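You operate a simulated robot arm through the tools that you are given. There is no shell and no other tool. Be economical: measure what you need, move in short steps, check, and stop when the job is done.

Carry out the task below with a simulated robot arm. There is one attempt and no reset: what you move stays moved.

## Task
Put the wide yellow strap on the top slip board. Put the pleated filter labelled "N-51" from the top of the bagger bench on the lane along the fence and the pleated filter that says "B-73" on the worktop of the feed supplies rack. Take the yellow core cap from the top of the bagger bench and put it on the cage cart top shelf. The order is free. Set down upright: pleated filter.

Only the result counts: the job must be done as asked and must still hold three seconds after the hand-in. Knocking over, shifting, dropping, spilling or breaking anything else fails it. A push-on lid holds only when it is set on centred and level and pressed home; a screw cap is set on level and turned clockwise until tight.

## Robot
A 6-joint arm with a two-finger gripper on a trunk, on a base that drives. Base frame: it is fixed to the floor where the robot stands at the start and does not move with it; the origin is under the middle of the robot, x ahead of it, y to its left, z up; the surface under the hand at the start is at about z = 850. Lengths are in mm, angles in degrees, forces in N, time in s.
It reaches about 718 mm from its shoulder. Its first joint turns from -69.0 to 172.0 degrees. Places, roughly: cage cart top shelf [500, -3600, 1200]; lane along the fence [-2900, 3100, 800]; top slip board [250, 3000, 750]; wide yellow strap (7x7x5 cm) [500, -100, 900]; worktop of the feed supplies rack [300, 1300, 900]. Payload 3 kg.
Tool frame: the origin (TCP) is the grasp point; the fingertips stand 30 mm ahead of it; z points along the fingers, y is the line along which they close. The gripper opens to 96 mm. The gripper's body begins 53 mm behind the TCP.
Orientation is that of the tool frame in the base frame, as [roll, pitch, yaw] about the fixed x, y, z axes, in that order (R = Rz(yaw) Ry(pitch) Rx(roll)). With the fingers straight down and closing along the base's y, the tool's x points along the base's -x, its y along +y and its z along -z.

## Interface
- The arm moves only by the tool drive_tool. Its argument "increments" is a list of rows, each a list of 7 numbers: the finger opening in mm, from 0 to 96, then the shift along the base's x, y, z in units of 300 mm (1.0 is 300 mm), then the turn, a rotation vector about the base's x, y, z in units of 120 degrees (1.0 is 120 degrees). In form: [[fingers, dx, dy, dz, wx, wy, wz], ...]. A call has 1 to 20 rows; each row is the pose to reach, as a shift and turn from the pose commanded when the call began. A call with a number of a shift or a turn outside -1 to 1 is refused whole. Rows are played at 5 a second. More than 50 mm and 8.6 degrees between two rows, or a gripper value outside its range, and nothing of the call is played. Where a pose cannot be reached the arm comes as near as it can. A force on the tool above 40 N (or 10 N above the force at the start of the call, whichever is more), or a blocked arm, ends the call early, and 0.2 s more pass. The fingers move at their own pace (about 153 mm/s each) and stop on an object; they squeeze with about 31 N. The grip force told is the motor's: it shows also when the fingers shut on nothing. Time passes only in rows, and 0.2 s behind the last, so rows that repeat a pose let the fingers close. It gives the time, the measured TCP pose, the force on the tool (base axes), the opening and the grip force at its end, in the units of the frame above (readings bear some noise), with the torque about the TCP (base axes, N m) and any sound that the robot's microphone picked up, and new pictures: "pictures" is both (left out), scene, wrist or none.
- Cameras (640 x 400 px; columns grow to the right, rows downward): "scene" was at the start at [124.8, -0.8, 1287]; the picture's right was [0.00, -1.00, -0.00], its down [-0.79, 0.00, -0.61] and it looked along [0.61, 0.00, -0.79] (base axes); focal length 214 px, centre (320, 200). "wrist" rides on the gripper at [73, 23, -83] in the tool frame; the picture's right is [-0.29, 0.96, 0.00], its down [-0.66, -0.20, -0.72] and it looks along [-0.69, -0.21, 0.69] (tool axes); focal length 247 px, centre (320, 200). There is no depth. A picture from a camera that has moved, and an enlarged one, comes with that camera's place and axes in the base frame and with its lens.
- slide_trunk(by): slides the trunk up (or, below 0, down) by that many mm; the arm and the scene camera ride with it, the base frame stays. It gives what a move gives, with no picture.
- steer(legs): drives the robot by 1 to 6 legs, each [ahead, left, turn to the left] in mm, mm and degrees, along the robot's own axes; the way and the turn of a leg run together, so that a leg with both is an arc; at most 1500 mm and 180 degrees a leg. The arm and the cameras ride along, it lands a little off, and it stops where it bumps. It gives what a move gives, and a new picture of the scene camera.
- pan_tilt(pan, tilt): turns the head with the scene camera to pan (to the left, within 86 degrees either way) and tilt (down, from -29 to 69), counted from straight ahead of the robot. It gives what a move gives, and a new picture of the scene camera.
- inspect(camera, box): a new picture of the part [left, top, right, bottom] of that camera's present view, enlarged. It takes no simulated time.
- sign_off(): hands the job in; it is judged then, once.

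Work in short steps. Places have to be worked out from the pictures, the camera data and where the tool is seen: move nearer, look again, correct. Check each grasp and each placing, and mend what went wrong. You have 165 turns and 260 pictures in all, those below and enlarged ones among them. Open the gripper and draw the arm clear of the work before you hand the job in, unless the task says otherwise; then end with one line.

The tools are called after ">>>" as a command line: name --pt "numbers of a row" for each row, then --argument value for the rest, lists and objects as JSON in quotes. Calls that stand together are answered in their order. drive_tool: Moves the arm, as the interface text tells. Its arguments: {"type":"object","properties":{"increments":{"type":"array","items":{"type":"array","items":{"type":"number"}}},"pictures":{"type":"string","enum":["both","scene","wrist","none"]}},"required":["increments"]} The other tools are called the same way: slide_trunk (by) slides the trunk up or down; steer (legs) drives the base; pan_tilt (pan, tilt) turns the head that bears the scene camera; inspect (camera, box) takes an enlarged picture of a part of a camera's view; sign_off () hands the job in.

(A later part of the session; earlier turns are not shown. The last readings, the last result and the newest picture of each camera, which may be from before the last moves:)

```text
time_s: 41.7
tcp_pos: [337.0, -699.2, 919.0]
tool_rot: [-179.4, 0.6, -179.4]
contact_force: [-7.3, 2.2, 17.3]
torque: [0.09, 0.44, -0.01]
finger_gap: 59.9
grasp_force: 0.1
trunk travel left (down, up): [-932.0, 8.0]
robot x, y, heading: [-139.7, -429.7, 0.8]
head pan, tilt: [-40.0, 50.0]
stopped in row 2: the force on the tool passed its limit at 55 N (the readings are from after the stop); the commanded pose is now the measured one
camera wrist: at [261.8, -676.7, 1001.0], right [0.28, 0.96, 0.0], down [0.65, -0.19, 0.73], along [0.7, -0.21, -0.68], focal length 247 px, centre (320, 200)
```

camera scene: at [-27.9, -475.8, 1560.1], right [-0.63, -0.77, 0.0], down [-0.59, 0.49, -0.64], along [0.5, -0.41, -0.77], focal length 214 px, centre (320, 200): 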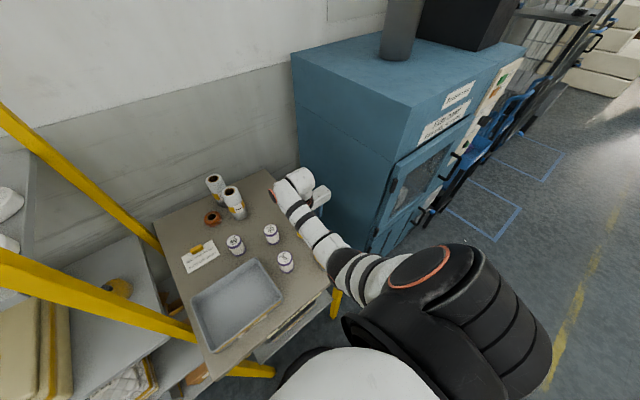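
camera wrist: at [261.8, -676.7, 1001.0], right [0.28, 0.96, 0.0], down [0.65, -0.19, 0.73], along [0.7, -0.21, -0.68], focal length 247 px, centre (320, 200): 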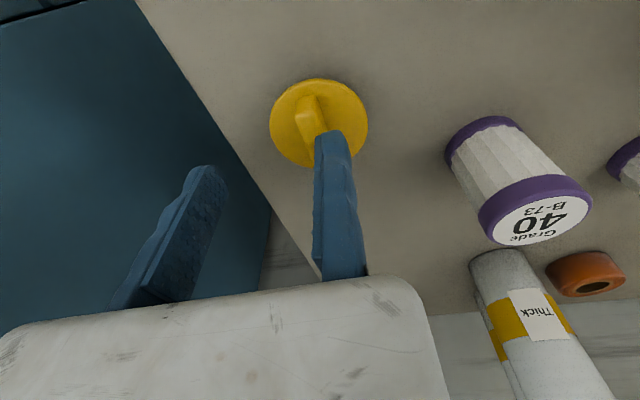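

A finger touched something at tip z 889, most likely the disc rim, since 60 mm is about its diameter. I'll rise a little, narrow to 34 mm and lower slowly along the bar.

>>> drive_tool --pt "60 0 0 0.06 0 0 0" --pt "34 0 -0.005 0.06 -0.005 -0.005 0" --pt "34 0 -0.005 0.06 -0.005 -0.005 0" --pictures "wrist"

>>> inspect --camera "wrist" --box '[230, 60, 390, 180]'

```text
time_s: 42.5
tcp_pos: [338.8, -703.7, 934.7]
tool_rot: [-179.0, 1.0, -179.4]
contact_force: [-0.6, -0.4, 0.1]
torque: [0.01, 0.03, 0.02]
finger_gap: 34.1
grasp_force: 0.0
trunk travel left (down, up): [-932.0, 8.0]
robot x, y, heading: [-136.3, -428.8, 0.9]
head pan, tilt: [-40.0, 50.0]
camera wrist: at [264.2, -679.2, 1015.7], right [0.28, 0.96, -0.01], down [0.65, -0.18, 0.74], along [0.71, -0.22, -0.68], focal length 247 px, centre (320, 200)
```

wrist: 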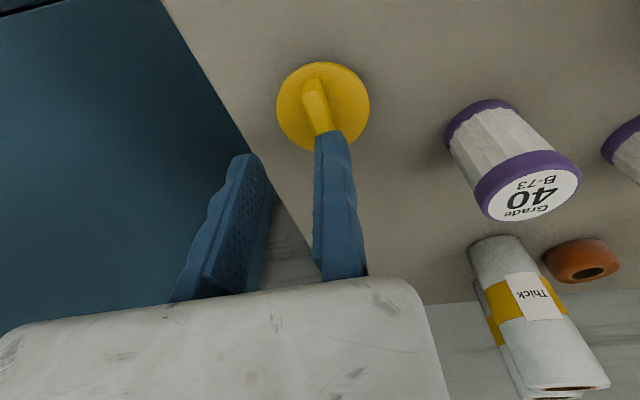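

```text
3.33 times, centred on (310, 120) of wrist
camera zoom: at [264.2, -679.2, 1015.7], right [0.28, 0.96, -0.01], down [0.65, -0.18, 0.74], along [0.71, -0.22, -0.68], focal length 823 px, centre (353, 467)
```

zoom: 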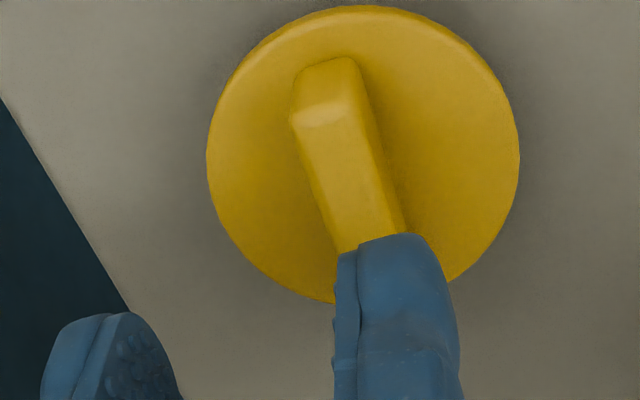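

In every picture the right-hand finger stays put in the image and only the left one moves, so the fixed pad's inner face sits at about tool y=0 and the open side lies toward -y. That finger had landed on the bar top at z≈889. I'll shift +12 mm in y and lower.

>>> drive_tool --pt "34 0 0.043 0 0 0 0" --pt "34 -0.01 0.043 -0.04 0 0 0" --pt "34 -0.01 0.043 -0.08 0 0 0" --pt "34 -0.01 0.043 -0.105 0 0 0" --pictures "wrist"

>>> inspect --camera "wrist" --box '[200, 60, 400, 200]'

```text
time_s: 43.5
tcp_pos: [337.0, -688.5, 902.3]
tool_rot: [-179.1, 1.0, -179.4]
contact_force: [-0.2, -0.8, 0.5]
torque: [-0.02, 0.0, -0.01]
finger_gap: 33.7
grasp_force: 0.1
trunk travel left (down, up): [-932.0, 8.0]
robot x, y, heading: [-137.5, -426.9, 0.5]
head pan, tilt: [-40.0, 50.0]
camera wrist: at [261.7, -665.4, 984.0], right [0.28, 0.96, -0.01], down [0.65, -0.18, 0.74], along [0.71, -0.22, -0.67], focal length 247 px, centre (320, 200)
```

wrist: 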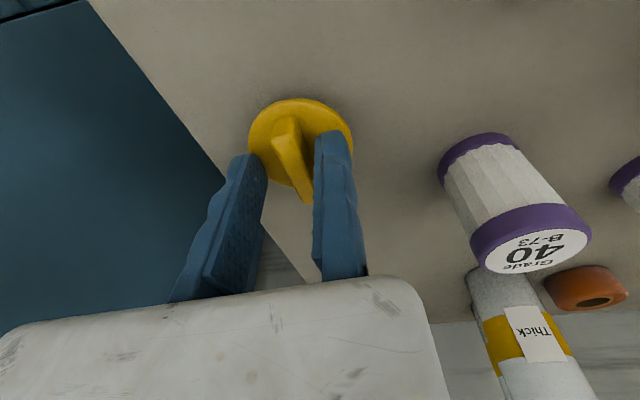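

```text
2.86 times, centred on (300, 130) of wrist
camera zoom: at [261.7, -665.4, 984.0], right [0.28, 0.96, -0.01], down [0.65, -0.18, 0.74], along [0.71, -0.22, -0.67], focal length 706 px, centre (377, 400)
```

zoom: 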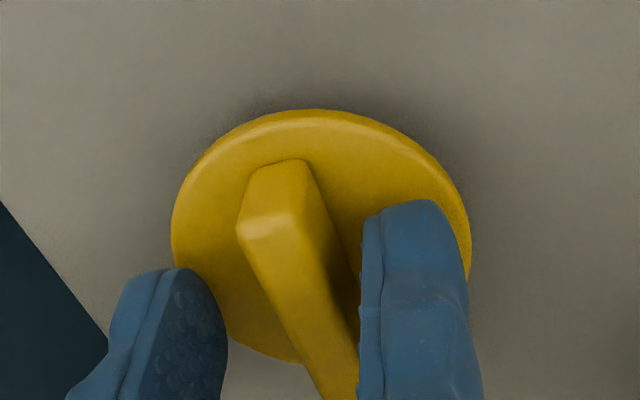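

The bar is between the pads with the tips just above the disc. Closing now.

>>> drive_tool --pt "20 0 0 0 0 0 0" --pt "0 0 0 0 0 0 0" --pt "0 0 0 0 0 0 0" --pt "0 0 0 0 0 0 0" --pictures "wrist"

```text
time_s: 44.5
tcp_pos: [335.7, -689.0, 903.0]
tool_rot: [-179.0, 1.0, -179.4]
contact_force: [-0.2, -0.3, -0.4]
torque: [0.02, 0.03, -0.01]
finger_gap: 10.3
grasp_force: 31.1
trunk travel left (down, up): [-932.0, 8.0]
robot x, y, heading: [-137.6, -427.3, 0.8]
head pan, tilt: [-40.0, 50.0]
camera wrist: at [261.7, -665.5, 984.1], right [0.28, 0.96, -0.01], down [0.65, -0.18, 0.74], along [0.71, -0.22, -0.67], focal length 247 px, centre (320, 200)
```

wrist: 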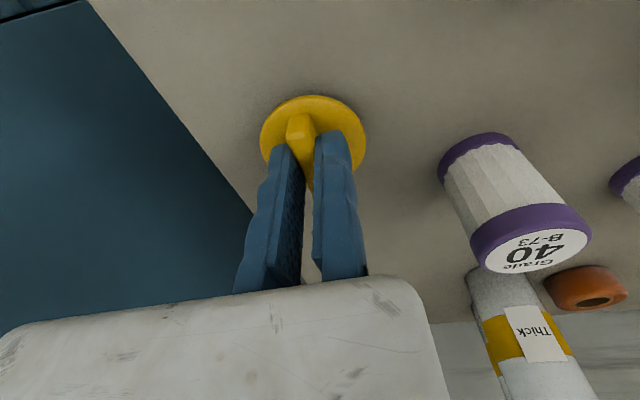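

Gripped at 10 mm. I'll lift.

>>> drive_tool --pt "0 0 0 0.1 0 0 0" --pt "0 -0.03 0 0.2 0 0 0" --pt "0 -0.1 0 0.32 0 0 0" --pt "0 -0.2 0 0.4 0 0 0" --pt "0 -0.3 0.0 0.45 0 0 0"

```text
time_s: 45.7
tcp_pos: [244.9, -703.6, 1010.3]
tool_rot: [-179.2, 1.4, -179.4]
contact_force: [-0.4, -0.6, -0.4]
torque: [0.05, -0.03, -0.02]
finger_gap: 10.5
grasp_force: 30.9
out of reach, approached as far as the arm can: row 4, 5
trunk travel left (down, up): [-932.0, 8.0]
robot x, y, heading: [-137.5, -426.5, 0.6]
head pan, tilt: [-40.0, 50.0]
camera scene: at [-29.8, -478.1, 1560.1], right [-0.63, -0.77, 0.0], down [-0.59, 0.49, -0.64], along [0.5, -0.41, -0.77], focal length 214 px, centre (320, 200)
camera wrist: at [169.8, -680.1, 1091.1], right [0.28, 0.96, -0.01], down [0.65, -0.18, 0.74], along [0.71, -0.22, -0.67], focal length 247 px, centre (320, 200)
```

scene: 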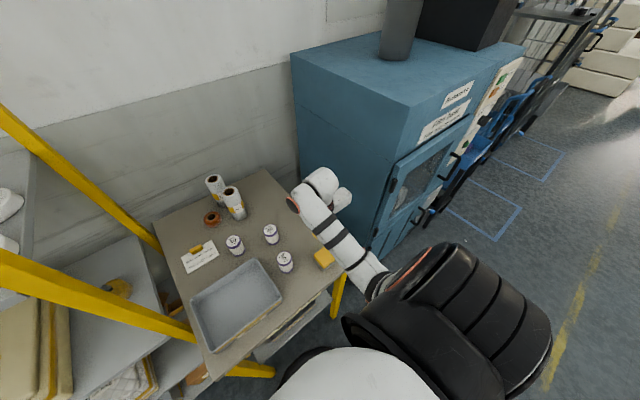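
wrist: 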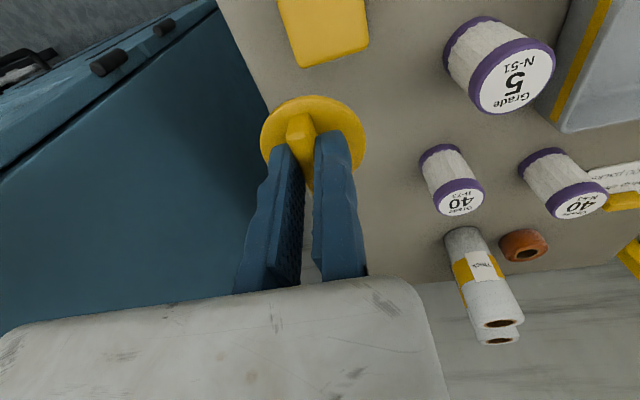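

The cap is held. I'll back off and look right along the aisle.

>>> steer --legs '[[-350, 0, 0]]'

>>> pan_tilt --pan -80 --tilt 25

```text
time_s: 47.9
tcp_pos: [-100.2, -708.4, 1008.8]
tool_rot: [-179.0, 1.2, -179.7]
contact_force: [0.5, 0.2, 0.5]
torque: [0.02, 0.01, -0.01]
finger_gap: 10.6
grasp_force: 30.4
trunk travel left (down, up): [-932.0, 8.0]
robot x, y, heading: [-483.5, -432.2, 0.4]
head pan, tilt: [-40.0, 50.0]
camera scene: at [-370.8, -479.8, 1560.0], right [-0.64, -0.77, 0.0], down [-0.59, 0.49, -0.64], along [0.49, -0.41, -0.77], focal length 214 px, centre (320, 200)
```

scene: 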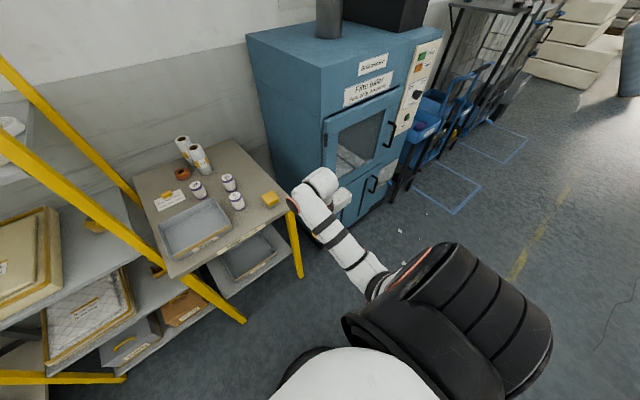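

```text
time_s: 49.0
tcp_pos: [-98.8, -707.2, 1009.0]
tool_rot: [-179.2, 1.3, -179.8]
contact_force: [-1.0, 0.4, -0.3]
torque: [0.0, 0.0, -0.02]
finger_gap: 10.9
grasp_force: 31.0
trunk travel left (down, up): [-932.0, 8.0]
robot x, y, heading: [-481.7, -432.4, 0.2]
head pan, tilt: [-80.0, 25.0]
camera scene: at [-414.3, -521.2, 1597.5], right [-0.98, -0.18, 0.0], down [-0.08, 0.42, -0.91], along [0.16, -0.89, -0.42], focal length 214 px, centre (320, 200)
```

scene: 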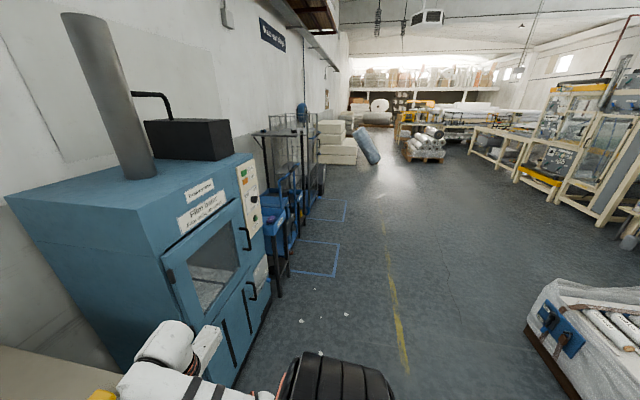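

The aisle is clear and the cage cart is along the left wall. I'll drive right about 2750 mm.

>>> steer --legs '[[0, -1400, 0], [0, -1300, 0]]'

>>> pan_tilt --pan -20 --tilt 25

```text
time_s: 62.1
tcp_pos: [-141.8, -3410.2, 1009.9]
tool_rot: [-179.2, 1.3, 178.7]
contact_force: [0.0, 0.0, -0.2]
torque: [-0.01, -0.01, -0.03]
finger_gap: 10.4
grasp_force: 31.1
trunk travel left (down, up): [-932.0, 8.0]
robot x, y, heading: [-512.3, -3120.8, -1.4]
head pan, tilt: [-80.0, 25.0]
camera scene: at [-452.0, -3216.1, 1597.6], right [-0.99, -0.15, 0.0], down [-0.06, 0.42, -0.91], along [0.14, -0.9, -0.42], focal length 214 px, centre (320, 200)
```

scene: 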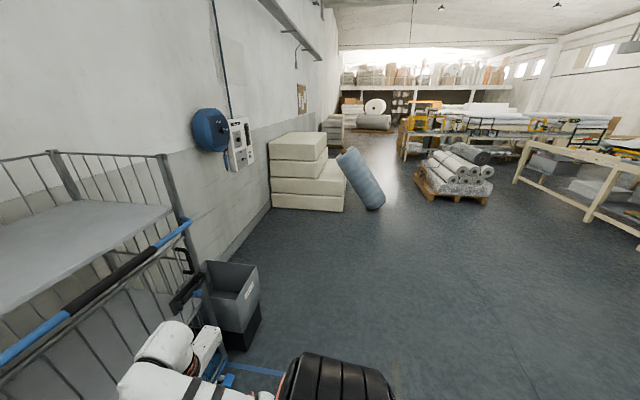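

```text
time_s: 63.4
tcp_pos: [-142.2, -3411.2, 1009.2]
tool_rot: [-179.0, 1.3, 178.7]
contact_force: [-0.1, 0.4, -0.6]
torque: [0.01, -0.03, 0.01]
finger_gap: 10.6
grasp_force: 31.4
trunk travel left (down, up): [-932.0, 8.0]
robot x, y, heading: [-513.3, -3125.0, -1.5]
head pan, tilt: [-20.0, 25.0]
camera scene: at [-380.2, -3158.9, 1597.5], right [-0.36, -0.93, 0.0], down [-0.39, 0.15, -0.91], along [0.84, -0.33, -0.42], focal length 214 px, centre (320, 200)
```

scene: 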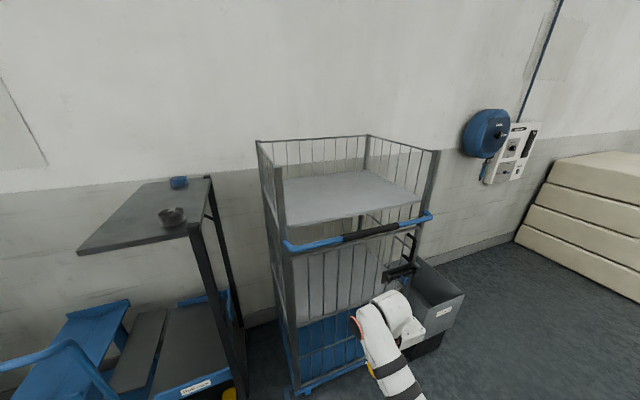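

The cart's shelf spans roughly x 270–775, y -3280 to -3925 at z 1200, open at the front with a handle bar. I'll test in the open whether the hand can rise to about z 1290 at forward reach.

>>> drive_tool --pt "0 0.1 -0.03 0.1 0 0 0" --pt "0 0.2 -0.06 0.2 0 0 0" --pt "0 0.3 -0.1 0.3 0 0 0" --pt "0 0.38 -0.12 0.42 0 0 0" --pt "0 0.38 -0.12 0.56 0 0 0" --pt "0 0.38 -0.12 0.7 0 0 0" --pt "0 0.38 -0.12 0.84 0 0 0" --pt "0 0.38 -0.12 0.95 0 0 0" --pt "0 0.38 -0.12 0.95 0 0 0" --pictures "scene"

```text
time_s: 65.4
tcp_pos: [34.8, -3469.6, 1288.7]
tool_rot: [-179.1, 1.2, 178.7]
contact_force: [0.7, -0.5, 0.4]
torque: [0.02, 0.04, -0.01]
finger_gap: 10.4
grasp_force: 31.3
out of reach, approached as far as the arm can: row 1, 2, 3, 4, 5, 6, 7, 8, 9
trunk travel left (down, up): [-932.0, 8.0]
robot x, y, heading: [-514.9, -3122.7, -1.2]
head pan, tilt: [-20.0, 25.0]
camera scene: at [-379.7, -3159.0, 1597.5], right [-0.36, -0.93, 0.0], down [-0.39, 0.15, -0.91], along [0.84, -0.33, -0.42], focal length 214 px, centre (320, 200)
```

scene: 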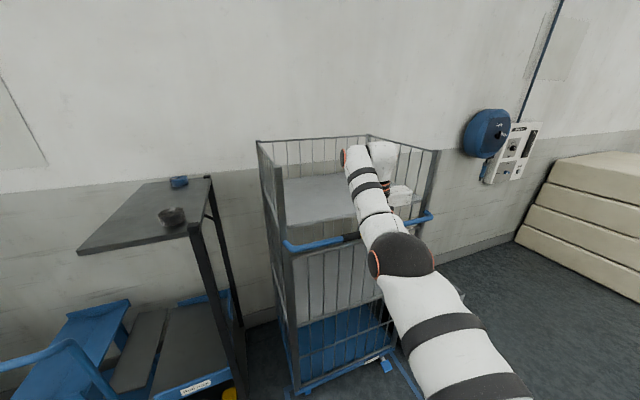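

The hand is at forward reach 550 and z 1289. I'll align y to about -3600 and drive ahead slowly.

>>> steer --legs '[[0, -130, 1.2], [200, 0, 0]]'

>>> inspect --camera "wrist" --box '[0, 0, 640, 400]'

```text
time_s: 67.8
tcp_pos: [236.8, -3588.4, 1289.9]
tool_rot: [-179.1, 1.4, 179.9]
contact_force: [0.5, -0.7, 0.3]
torque: [0.01, 0.02, 0.01]
finger_gap: 10.2
grasp_force: 31.1
trunk travel left (down, up): [-932.0, 8.0]
robot x, y, heading: [-322.1, -3253.2, -0.4]
head pan, tilt: [-20.0, 25.0]
camera scene: at [-185.6, -3284.7, 1597.9], right [-0.34, -0.94, 0.0], down [-0.39, 0.15, -0.91], along [0.85, -0.31, -0.42], focal length 214 px, centre (320, 200)
```

scene: 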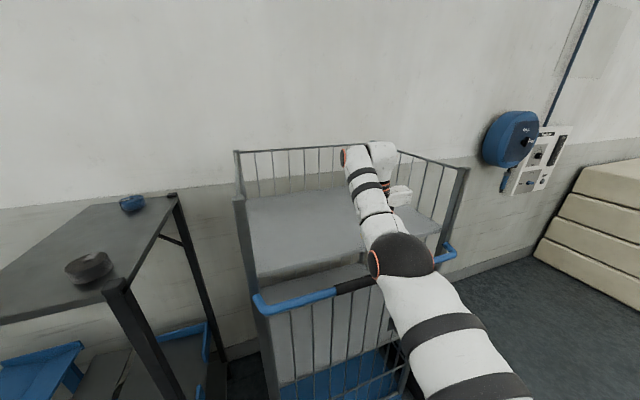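

```text
1.00 times, centred on (320, 200) of wrist (not enlarged: the box is as wide or as high as the picture)
camera zoom: at [161.2, -3563.4, 1370.7], right [0.3, 0.95, -0.01], down [0.64, -0.19, 0.74], along [0.71, -0.23, -0.67], focal length 247 px, centre (320, 200)
```

zoom: 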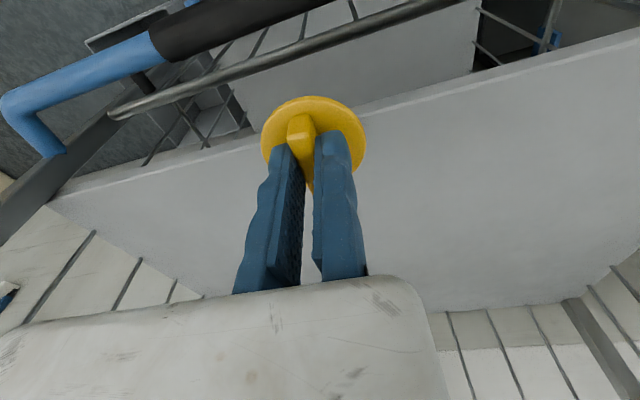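

The shelf front edge is at x≈257. I'll drive 140 mm further ahead, putting the cap at x≈377.

>>> steer --legs '[[140, 0, 0]]'

>>> drive_tool --pt "0 0 0 -0.04 0 0 0" --pt "0 0 0 -0.08 0 0 0" --pt "0 0 0 -0.08 0 0 0"

```text
time_s: 69.2
tcp_pos: [373.5, -3589.4, 1289.4]
tool_rot: [-179.1, 1.3, 179.7]
contact_force: [0.5, 0.1, -0.5]
torque: [-0.02, 0.01, 0.01]
finger_gap: 10.6
grasp_force: 30.7
trunk travel left (down, up): [-932.0, 8.0]
robot x, y, heading: [-181.9, -3250.2, -0.2]
head pan, tilt: [-20.0, 25.0]
camera scene: at [-48.2, -3285.5, 1597.8], right [-0.34, -0.94, 0.0], down [-0.4, 0.15, -0.91], along [0.85, -0.31, -0.42], focal length 214 px, centre (320, 200)
```

scene: 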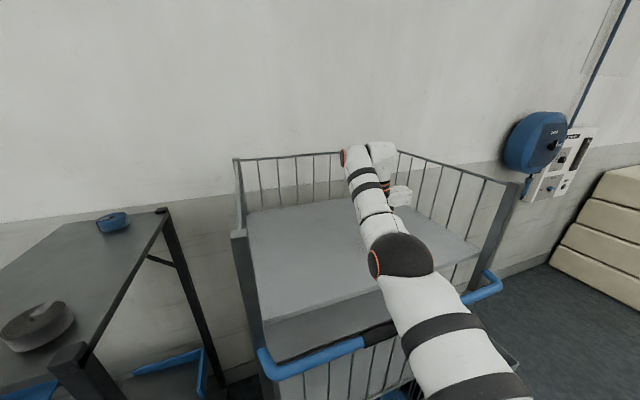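

```text
time_s: 70.0
tcp_pos: [377.1, -3589.1, 1263.5]
tool_rot: [-179.1, 1.2, 179.7]
contact_force: [1.5, -0.1, -0.3]
torque: [0.0, 0.03, 0.01]
finger_gap: 10.4
grasp_force: 31.0
trunk travel left (down, up): [-932.0, 8.0]
robot x, y, heading: [-180.7, -3250.8, -0.1]
head pan, tilt: [-20.0, 25.0]
camera scene: at [-44.7, -3285.5, 1597.5], right [-0.34, -0.94, 0.0], down [-0.4, 0.15, -0.91], along [0.85, -0.31, -0.42], focal length 214 px, centre (320, 200)
camera wrist: at [303.2, -3565.1, 1345.2], right [0.3, 0.95, -0.01], down [0.64, -0.19, 0.74], along [0.7, -0.23, -0.67], focal length 247 px, centre (320, 200)
```

scene: 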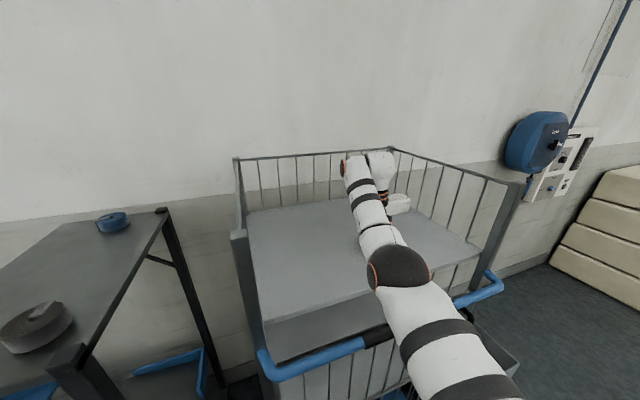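
wrist: 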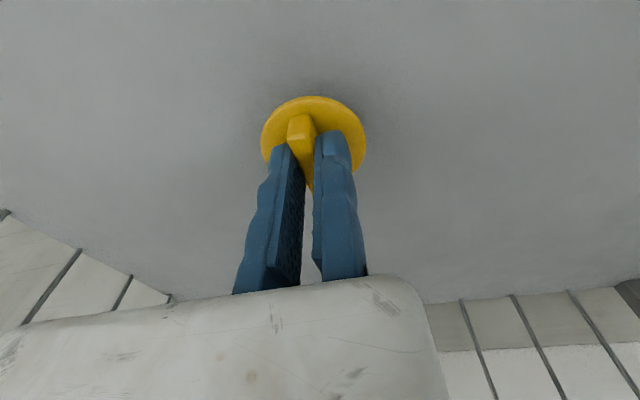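

Over the shelf. I'll lower slowly until the force shows contact.

>>> drive_tool --pt "0 0 0 -0.02 0 0 0" --pt "0 0 0 -0.04 0 0 0" --pt "0 0 0 -0.06 0 0 0" --pt "0 0 0 -0.075 0 0 0" --pt "0 0 0 -0.09 0 0 0" --pictures "wrist"

```text
time_s: 71.0
tcp_pos: [374.1, -3589.5, 1248.3]
tool_rot: [-178.8, 2.2, 179.6]
contact_force: [-3.0, 0.4, 12.7]
torque: [0.03, 0.19, -0.03]
finger_gap: 10.6
grasp_force: 30.8
trunk travel left (down, up): [-932.0, 8.0]
robot x, y, heading: [-181.9, -3256.8, -0.1]
head pan, tilt: [-20.0, 25.0]
stopped in row 5: the force on the tool passed its limit at 45 N (the readings are from after the stop); the commanded pose is now the measured one
camera wrist: at [299.1, -3564.1, 1328.4], right [0.3, 0.95, -0.01], down [0.63, -0.19, 0.75], along [0.72, -0.23, -0.66], focal length 247 px, centre (320, 200)
```

wrist: 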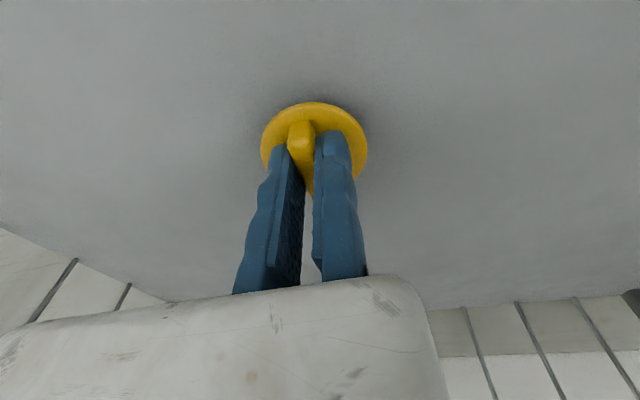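

The cap touches the shelf at TCP z≈1250. I'll open and lift.

>>> drive_tool --pt "10 0 0 0.005 0 0 0" --pt "30 0 0 0.005 0 0 0" --pt "34 0 -0.015 0.005 0 0 0" --pt "34 0 -0.015 0.06 0 0 0" --pt "34 0 -0.015 0.15 0 0 0" --pictures "wrist"

```text
time_s: 72.2
tcp_pos: [375.1, -3595.3, 1291.1]
tool_rot: [-178.8, 2.0, 179.7]
contact_force: [-0.9, -0.1, 0.2]
torque: [0.0, -0.01, 0.01]
finger_gap: 34.0
grasp_force: 0.0
trunk travel left (down, up): [-932.0, 8.0]
robot x, y, heading: [-180.7, -3250.8, -0.1]
head pan, tilt: [-20.0, 25.0]
camera wrist: at [300.1, -3569.0, 1371.2], right [0.3, 0.95, -0.01], down [0.63, -0.19, 0.75], along [0.71, -0.23, -0.66], focal length 247 px, centre (320, 200)
```

wrist: 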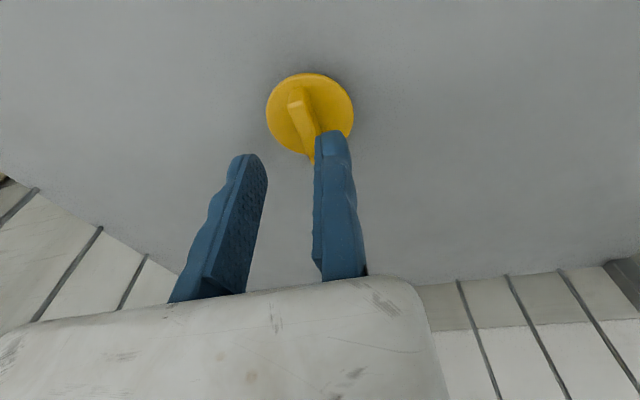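

The cap sits on the shelf. I'll back out and return the arm to a compact pose.

>>> steer --legs '[[-360, 0, 0]]'

>>> drive_tool --pt "60 0 0.03 -0.14 0 0 0" --pt "60 0 0.05 -0.28 0 0 0" --pt "60 0 0.08 -0.42 0.007 0 0" --pt "60 0 0.1 -0.56 0.007 0.01 0" --pt "60 -0.06 0.12 -0.7 0.007 0.015 0" --pt "60 -0.15 0.14 -0.82 0.007 0.015 0" --pt "60 -0.27 0.16 -0.9 0.007 0.015 0" --pt "60 -0.4 0.16 -0.95 0.007 0.015 0" --pt "60 -0.5 0.16 -0.95 0.007 0.015 0" --pt "60 -0.5 0.16 -0.95 0.007 0.015 0" --pictures "scene"

```text
time_s: 74.5
tcp_pos: [30.2, -3594.0, 1289.7]
tool_rot: [-178.8, 1.8, 179.8]
contact_force: [-0.6, 0.3, -0.7]
torque: [-0.04, 0.02, 0.01]
finger_gap: 33.8
grasp_force: 0.0
trunk travel left (down, up): [-932.0, 8.0]
robot x, y, heading: [-534.6, -3253.4, 0.1]
head pan, tilt: [-20.0, 25.0]
camera scene: at [-393.8, -3285.0, 1597.3], right [-0.34, -0.94, 0.0], down [-0.4, 0.14, -0.91], along [0.85, -0.31, -0.42], focal length 214 px, centre (320, 200)
```

scene: 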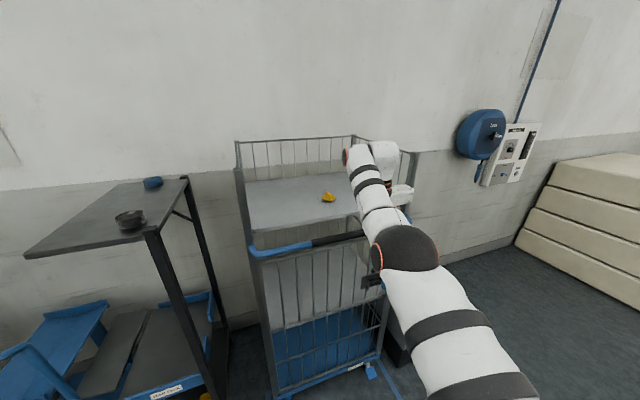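

```text
time_s: 76.7
tcp_pos: [-119.5, -3545.9, 1004.0]
tool_rot: [-179.6, 0.1, 179.9]
contact_force: [1.6, -0.4, -0.2]
torque: [-0.03, 0.01, -0.04]
finger_gap: 60.0
grasp_force: 0.2
trunk travel left (down, up): [-932.0, 8.0]
robot x, y, heading: [-531.8, -3253.2, -0.1]
head pan, tilt: [-20.0, 25.0]
camera scene: at [-394.6, -3284.6, 1597.4], right [-0.34, -0.94, 0.0], down [-0.4, 0.14, -0.91], along [0.85, -0.31, -0.42], focal length 214 px, centre (320, 200)
```

scene: 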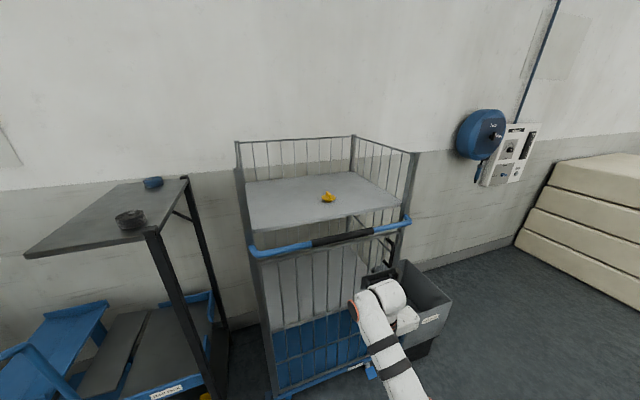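

The cap is placed on the shelf and the arm is compact. I'll drive back left to the bench, to y≈-300.

>>> steer --legs '[[0, 1480, 0], [0, 1470, 0]]'

>>> pan_tilt --pan -30 --tilt 50

```text
time_s: 90.8
tcp_pos: [-156.8, -619.5, 1004.5]
tool_rot: [-179.6, 0.1, -179.5]
contact_force: [0.0, 1.1, -0.2]
torque: [0.0, -0.01, 0.01]
finger_gap: 60.0
grasp_force: 0.1
trunk travel left (down, up): [-932.0, 8.0]
robot x, y, heading: [-568.9, -331.8, 0.9]
head pan, tilt: [-20.0, 25.0]
camera scene: at [-434.5, -362.5, 1597.5], right [-0.33, -0.94, 0.0], down [-0.4, 0.14, -0.91], along [0.86, -0.3, -0.42], focal length 214 px, centre (320, 200)
```

scene: 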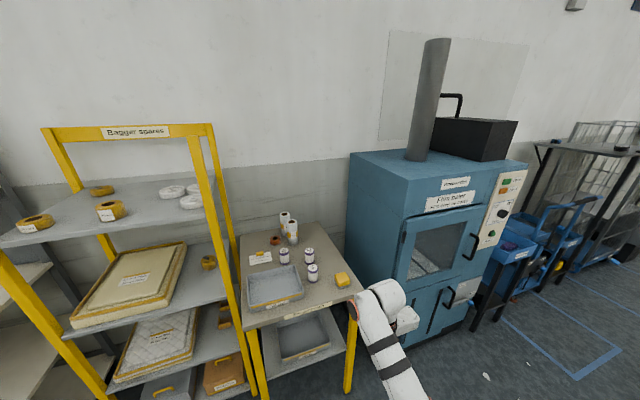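

```text
time_s: 91.7
tcp_pos: [-157.7, -619.1, 1004.2]
tool_rot: [-179.7, 0.1, -179.5]
contact_force: [0.6, 0.5, 0.1]
torque: [-0.03, 0.0, 0.01]
finger_gap: 60.1
grasp_force: 0.1
trunk travel left (down, up): [-932.0, 8.0]
robot x, y, heading: [-576.2, -332.9, 0.8]
head pan, tilt: [-30.0, 50.0]
camera scene: at [-454.3, -369.4, 1560.1], right [-0.49, -0.87, 0.0], down [-0.67, 0.37, -0.64], along [0.56, -0.31, -0.77], focal length 214 px, centre (320, 200)
```

scene: 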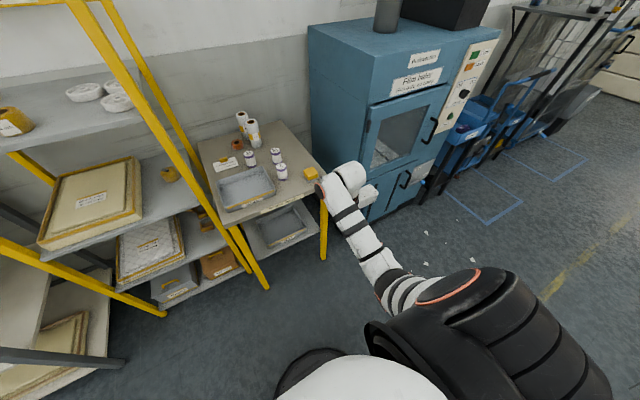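

I'll square up and drive in so the hand comes over the bench near B-73.

>>> steer --legs '[[0, 35, -0.8], [430, 0, 0]]'

>>> inspect --camera "wrist" --box '[0, 0, 640, 400]'

```text
time_s: 94.8
tcp_pos: [269.9, -591.4, 1004.9]
tool_rot: [-179.6, 0.1, 179.6]
contact_force: [0.3, -0.6, 0.3]
torque: [0.0, 0.01, 0.01]
finger_gap: 60.0
grasp_force: 0.1
trunk travel left (down, up): [-932.0, 8.0]
robot x, y, heading: [-138.7, -293.6, -0.3]
head pan, tilt: [-30.0, 50.0]
camera scene: at [-23.9, -337.5, 1560.1], right [-0.5, -0.86, 0.0], down [-0.66, 0.39, -0.64], along [0.56, -0.32, -0.77], focal length 214 px, centre (320, 200)
```

scene: 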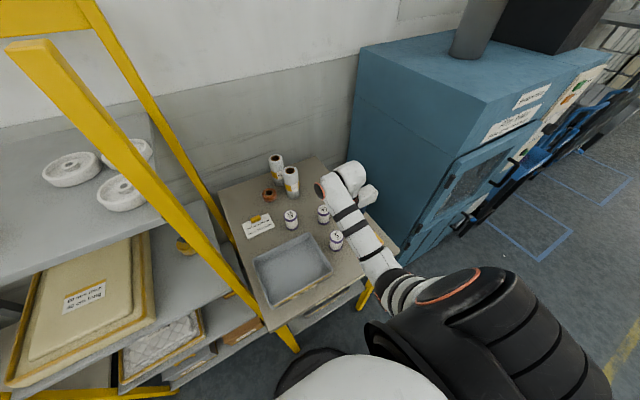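

```text
1.00 times, centred on (320, 200) of wrist (not enlarged: the box is as wide or as high as the picture)
camera zoom: at [197.4, -568.3, 1087.7], right [0.3, 0.95, -0.01], down [0.66, -0.2, 0.73], along [0.69, -0.22, -0.69], focal length 247 px, centre (320, 200)
```

zoom: 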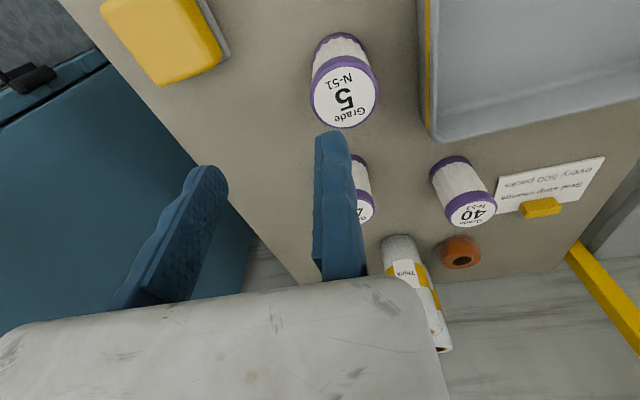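

B-73 is at about (393,-596) with its top at z≈918. I'll place the fixed pad on its +y side, so TCP goes to about (393,-562), opening 80.

>>> drive_tool --pt "80 0.13 0.03 0 0 0 0" --pt "80 0.27 0.06 0 0 0 0" --pt "80 0.41 0.097 0 0 0 0" --pt "80 0.41 0.097 0 0 0 0" --pictures "wrist"

```text
time_s: 95.8
tcp_pos: [392.8, -561.0, 1007.3]
tool_rot: [-179.6, 0.2, 179.6]
contact_force: [0.1, 0.5, -0.7]
torque: [-0.04, 0.03, 0.01]
finger_gap: 79.9
grasp_force: 0.1
trunk travel left (down, up): [-932.0, 8.0]
robot x, y, heading: [-136.3, -298.6, -0.3]
head pan, tilt: [-30.0, 50.0]
camera wrist: at [320.0, -537.1, 1090.5], right [0.3, 0.95, 0.0], down [0.66, -0.2, 0.73], along [0.69, -0.22, -0.69], focal length 247 px, centre (320, 200)
```

wrist: 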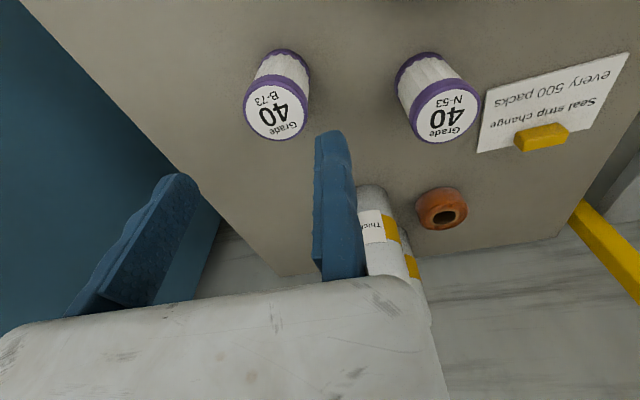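

B-73 is at (390,-594), between the pads. I'll lower to z≈893 in stages.

>>> drive_tool --pt "80 -0.005 0 -0.13 0 0 0" --pt "80 -0.007 0 -0.26 0 0 0" --pictures "wrist"

```text
time_s: 96.4
tcp_pos: [392.7, -560.2, 926.3]
tool_rot: [-179.6, 0.2, 179.7]
contact_force: [0.1, -0.3, -0.5]
torque: [0.0, 0.0, 0.02]
finger_gap: 80.0
grasp_force: 0.0
trunk travel left (down, up): [-932.0, 8.0]
robot x, y, heading: [-141.0, -298.9, -0.1]
head pan, tilt: [-30.0, 50.0]
camera wrist: at [319.9, -536.9, 1009.4], right [0.3, 0.95, -0.01], down [0.66, -0.2, 0.73], along [0.69, -0.22, -0.69], focal length 247 px, centre (320, 200)
```

wrist: 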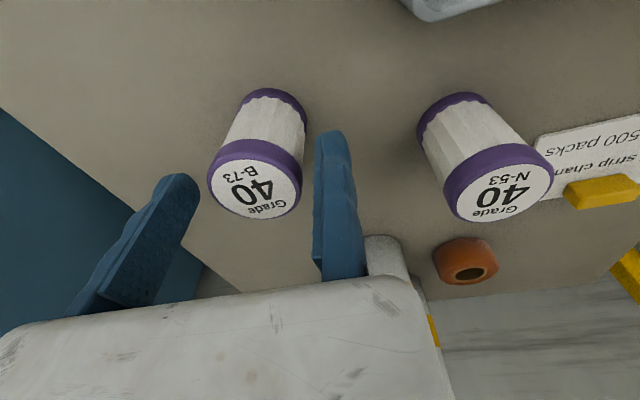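

Clear on both sides. I'll go down the last 34 mm and close.

>>> drive_tool --pt "80 0 0 -0.06 0 0 0" --pt "80 0 0 -0.115 0 0 0" --pt "80 0 0 -0.115 0 0 0" --pt "60 0 0 -0.115 0 0 0" --pt "45 0 0 -0.115 0 0 0" --pt "30 0 0 -0.115 0 0 0" --pt "30 0 0 -0.115 0 0 0" --pictures "wrist"

```text
time_s: 98.0
tcp_pos: [380.5, -561.0, 899.2]
tool_rot: [-179.6, 0.1, 179.6]
contact_force: [0.0, 0.0, 0.0]
torque: [0.02, -0.01, -0.03]
finger_gap: 45.0
grasp_force: 31.1
out of reach, approached as far as the arm can: row 1, 2, 3, 4, 5, 6, 7
trunk travel left (down, up): [-932.0, 8.0]
robot x, y, heading: [-141.5, -296.9, -0.3]
head pan, tilt: [-30.0, 50.0]
camera wrist: at [306.6, -536.6, 981.8], right [0.3, 0.95, -0.01], down [0.66, -0.2, 0.73], along [0.69, -0.22, -0.69], focal length 247 px, centre (320, 200)
```

wrist: 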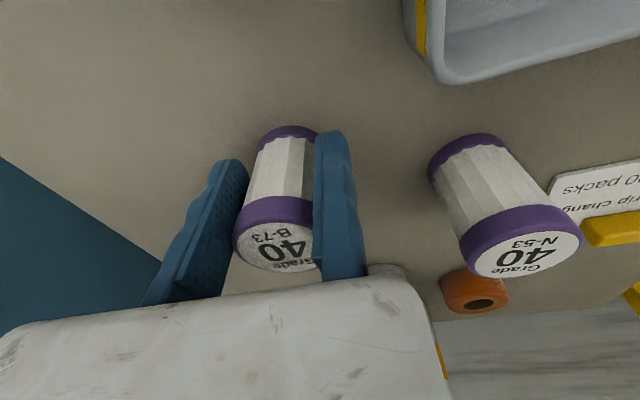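

It's gripped but off-centre by about 10 mm in x because the arm hit its reach limit. I'll open, rise, lower the trunk 60 mm for more reach, and regrasp centred.

>>> drive_tool --pt "60 0 0 0 0 0 0" --pt "80 0 0 0 0 0 0" --pt "80 0.0 0 0.1 0 0 0" --pt "80 0.0 0 0.2 0 0 0" --pt "80 0 0 0.26 0 0 0" --pictures "none"

>>> slide_trunk --by -60

>>> drive_tool --pt "80 0.01 0 0 0 0 0" --pt "80 0.01 0 0 0 0 0" --pictures "wrist"

```text
time_s: 99.2
tcp_pos: [379.4, -558.7, 976.5]
tool_rot: [-179.6, 0.0, 179.6]
contact_force: [0.4, -0.5, 0.2]
torque: [0.02, 0.01, -0.01]
finger_gap: 79.7
grasp_force: 0.0
trunk travel left (down, up): [-932.0, 8.0]
robot x, y, heading: [-141.8, -295.2, -0.0]
head pan, tilt: [-30.0, 50.0]
```

```text
time_s: 100.2
tcp_pos: [379.9, -559.7, 916.1]
tool_rot: [-179.6, 0.2, 179.6]
contact_force: [0.5, 0.0, 0.0]
torque: [0.0, -0.03, -0.01]
finger_gap: 80.3
grasp_force: 0.0
trunk travel left (down, up): [-872.0, 68.0]
robot x, y, heading: [-142.8, -298.0, -0.2]
head pan, tilt: [-30.0, 50.0]
```

```text
time_s: 100.8
tcp_pos: [383.3, -559.6, 917.3]
tool_rot: [-179.6, 0.2, 179.6]
contact_force: [-0.2, -0.1, -0.1]
torque: [-0.01, 0.01, 0.01]
finger_gap: 79.9
grasp_force: 0.0
trunk travel left (down, up): [-872.0, 68.0]
robot x, y, heading: [-139.7, -297.5, -0.2]
head pan, tilt: [-30.0, 50.0]
camera wrist: at [310.1, -535.8, 999.8], right [0.3, 0.95, -0.01], down [0.66, -0.2, 0.73], along [0.69, -0.22, -0.69], focal length 247 px, centre (320, 200)
```

wrist: 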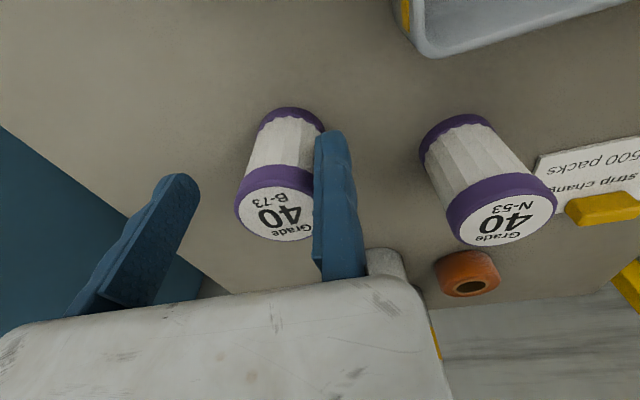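

B-73 is now at about (392,-584), right beside the fixed pad. I'll shift +7 mm in y and +9 mm in x, then lower and close.

>>> drive_tool --pt "80 0.015 0.024 0 0 0 0" --pt "80 0.03 0.024 -0.01 0 0 0" --pt "80 0.03 0.024 -0.05 0 0 0" --pt "80 0.03 0.024 -0.085 0 0 0" --pt "80 0.03 0.024 -0.085 0 0 0" --pt "60 0.03 0.024 -0.085 0 0 0" --pt "45 0.03 0.024 -0.085 0 0 0" --pt "30 0.03 0.024 -0.085 0 0 0" --pt "30 0.03 0.024 -0.085 0 0 0" --pictures "wrist"

```text
time_s: 102.8
tcp_pos: [391.0, -551.9, 891.1]
tool_rot: [-179.6, 0.1, 179.6]
contact_force: [0.9, -1.0, -0.1]
torque: [-0.04, -0.01, -0.03]
finger_gap: 46.3
grasp_force: 31.0
trunk travel left (down, up): [-872.0, 68.0]
robot x, y, heading: [-139.4, -298.9, -0.1]
head pan, tilt: [-30.0, 50.0]
camera wrist: at [318.3, -528.4, 974.0], right [0.3, 0.95, -0.01], down [0.66, -0.2, 0.73], along [0.69, -0.22, -0.69], focal length 247 px, centre (320, 200)
```

wrist: 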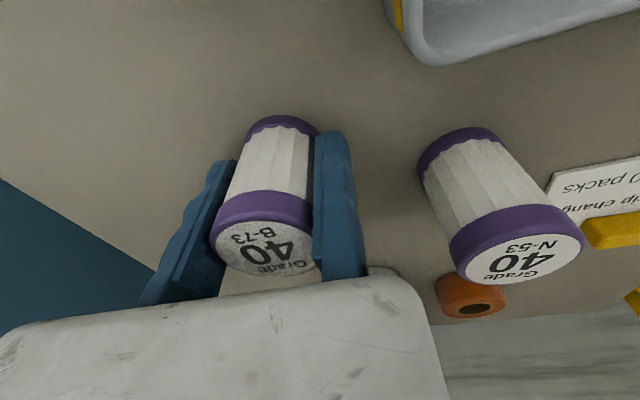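

Good centred grip. I'll lift straight up and pull back.

>>> drive_tool --pt "30 0 0 0.08 0 0 0" --pt "30 0 0 0.2 0 0 0" --pt "30 0 0 0.33 0 0 0" --pt "30 -0.1 0 0.4 0 0 0" --pt "30 -0.22 -0.03 0.4 0 0 0" --pt "30 -0.35 -0.06 0.4 0 0 0"

```text
time_s: 104.2
tcp_pos: [315.1, -580.8, 973.5]
tool_rot: [-179.8, 0.2, 179.7]
contact_force: [-0.1, -0.4, -0.9]
torque: [0.04, 0.01, 0.02]
finger_gap: 46.2
grasp_force: 31.2
out of reach, approached as far as the arm can: row 4, 5, 6
trunk travel left (down, up): [-872.0, 68.0]
robot x, y, heading: [-138.5, -299.1, -0.6]
head pan, tilt: [-30.0, 50.0]
camera scene: at [-24.5, -338.9, 1500.2], right [-0.5, -0.86, 0.0], down [-0.66, 0.39, -0.64], along [0.56, -0.32, -0.77], focal length 214 px, centre (320, 200)
camera wrist: at [242.2, -556.2, 1055.9], right [0.3, 0.95, 0.0], down [0.66, -0.2, 0.73], along [0.69, -0.22, -0.69], focal length 247 px, centre (320, 200)
```

scene: 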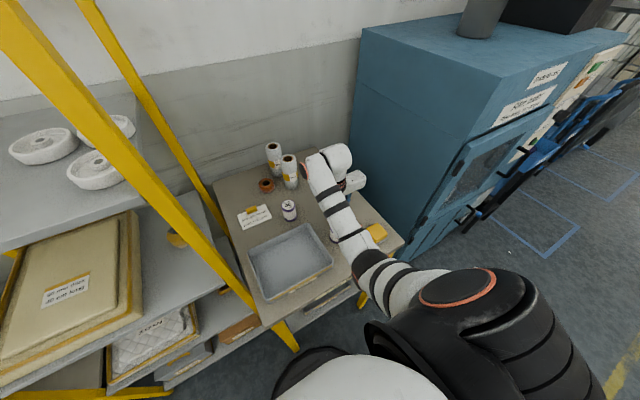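
wrist: 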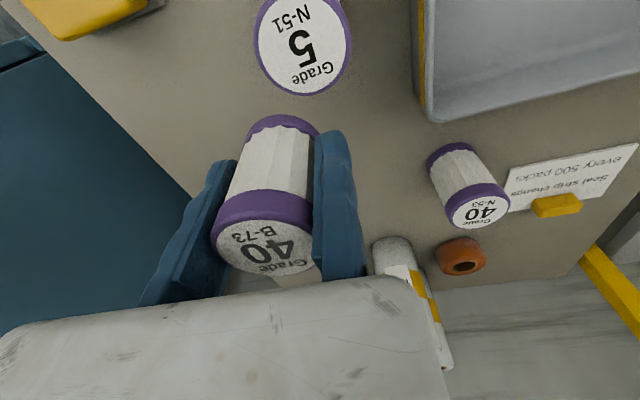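

I'll raise the trunk 65 mm for clearance over N-51, then back away and turn the head left toward the feed supplies rack.

>>> slide_trunk --by 65

>>> steer --legs '[[-400, 0, 0.5], [0, 1250, 0]]'

>>> pan_tilt --pan 0 --tilt 45

```text
time_s: 105.2
tcp_pos: [316.9, -579.7, 1038.3]
tool_rot: [-179.6, 0.1, 179.6]
contact_force: [0.1, -0.7, -1.0]
torque: [0.05, 0.05, 0.01]
finger_gap: 46.3
grasp_force: 30.2
trunk travel left (down, up): [-937.0, 3.0]
robot x, y, heading: [-142.6, -296.3, -0.2]
head pan, tilt: [-30.0, 50.0]
```

```text
time_s: 113.7
tcp_pos: [-94.1, 680.3, 1037.8]
tool_rot: [-179.5, 0.0, -179.2]
contact_force: [-0.2, 0.2, -0.5]
torque: [0.02, -0.01, 0.03]
finger_gap: 46.7
grasp_force: 30.8
trunk travel left (down, up): [-937.0, 3.0]
robot x, y, heading: [-554.5, 954.9, 1.0]
head pan, tilt: [-30.0, 50.0]
camera scene: at [-436.9, 914.6, 1565.0], right [-0.49, -0.87, 0.0], down [-0.67, 0.37, -0.64], along [0.56, -0.31, -0.77], focal length 214 px, centre (320, 200)
```

scene: 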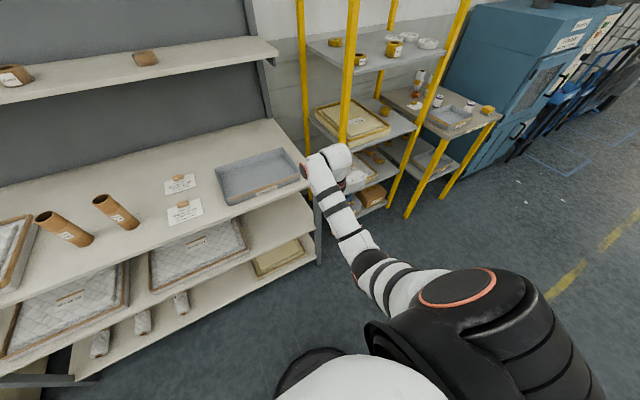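

```text
time_s: 114.6
tcp_pos: [-93.2, 680.6, 1037.3]
tool_rot: [-179.6, 0.0, -179.2]
contact_force: [1.2, 0.1, -1.1]
torque: [-0.02, -0.03, 0.02]
finger_gap: 46.4
grasp_force: 30.4
trunk travel left (down, up): [-937.0, 3.0]
robot x, y, heading: [-557.1, 950.6, 1.0]
head pan, tilt: [0.0, 45.0]
camera scene: at [-423.0, 953.5, 1571.9], right [0.02, -1.0, 0.0], down [-0.71, -0.01, -0.71], along [0.71, 0.01, -0.71], focal length 214 px, centre (320, 200)
```

scene: 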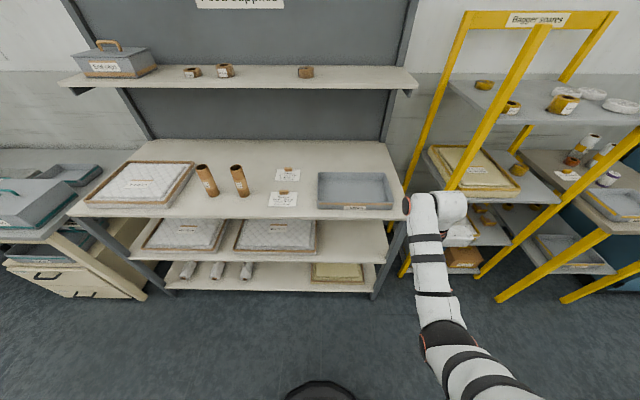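

The worktop has a tray on the right, two cards and two standing cores on the left. A free spot lies near (350,1160), between the two cards. I'll move closer and look again.

>>> steer --legs '[[0, 505, -1], [180, 0, 0]]'

>>> pan_tilt --pan -20 --tilt 45

>>> inspect --camera "wrist" --box '[0, 0, 640, 400]'

```text
time_s: 118.6
tcp_pos: [73.9, 1176.2, 1038.6]
tool_rot: [-179.6, 0.1, 179.9]
contact_force: [-0.7, -1.1, 0.1]
torque: [0.04, -0.04, 0.01]
finger_gap: 46.7
grasp_force: 30.8
trunk travel left (down, up): [-937.0, 3.0]
robot x, y, heading: [-382.1, 1455.0, 0.5]
head pan, tilt: [0.0, 45.0]
camera scene: at [-253.7, 1452.4, 1572.2], right [0.0, -1.0, 0.0], down [-0.71, 0.0, -0.71], along [0.71, 0.0, -0.71], focal length 214 px, centre (320, 200)
```

scene: 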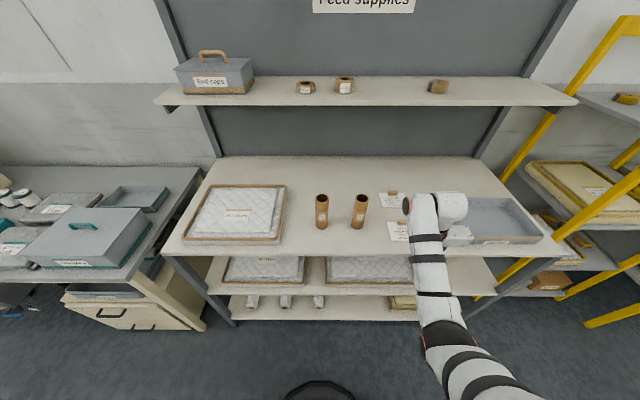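

```text
time_s: 119.5
tcp_pos: [75.1, 1174.5, 1037.7]
tool_rot: [-179.6, 0.1, 180.0]
contact_force: [-0.2, 0.4, 0.3]
torque: [0.03, 0.0, 0.02]
finger_gap: 46.7
grasp_force: 30.3
trunk travel left (down, up): [-937.0, 3.0]
robot x, y, heading: [-383.9, 1452.4, 0.1]
head pan, tilt: [-20.0, 45.0]
camera scene: at [-255.4, 1424.7, 1571.9], right [-0.34, -0.94, 0.0], down [-0.67, 0.24, -0.71], along [0.67, -0.24, -0.71], focal length 214 px, centre (320, 200)
```

scene: 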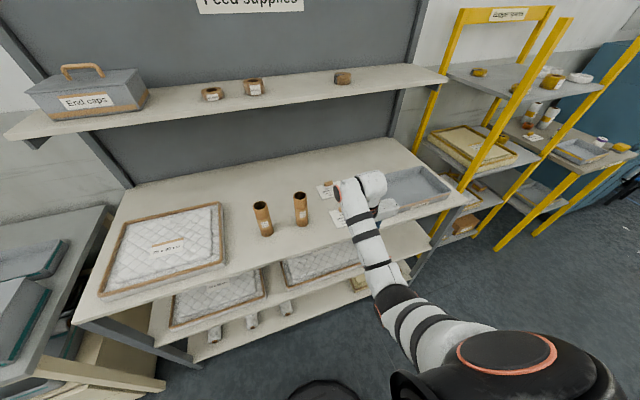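

```text
1.00 times, centred on (320, 200) of wrist (not enlarged: the box is as wide or as high as the picture)
camera zoom: at [3.0, 1198.4, 1120.4], right [0.29, 0.96, -0.01], down [0.66, -0.2, 0.73], along [0.69, -0.22, -0.69], focal length 247 px, centre (320, 200)
```

zoom: 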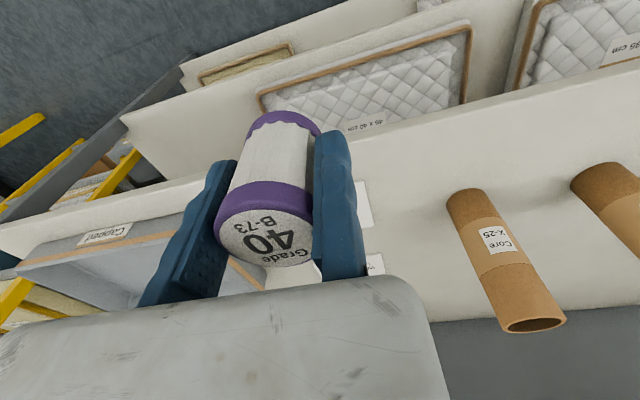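

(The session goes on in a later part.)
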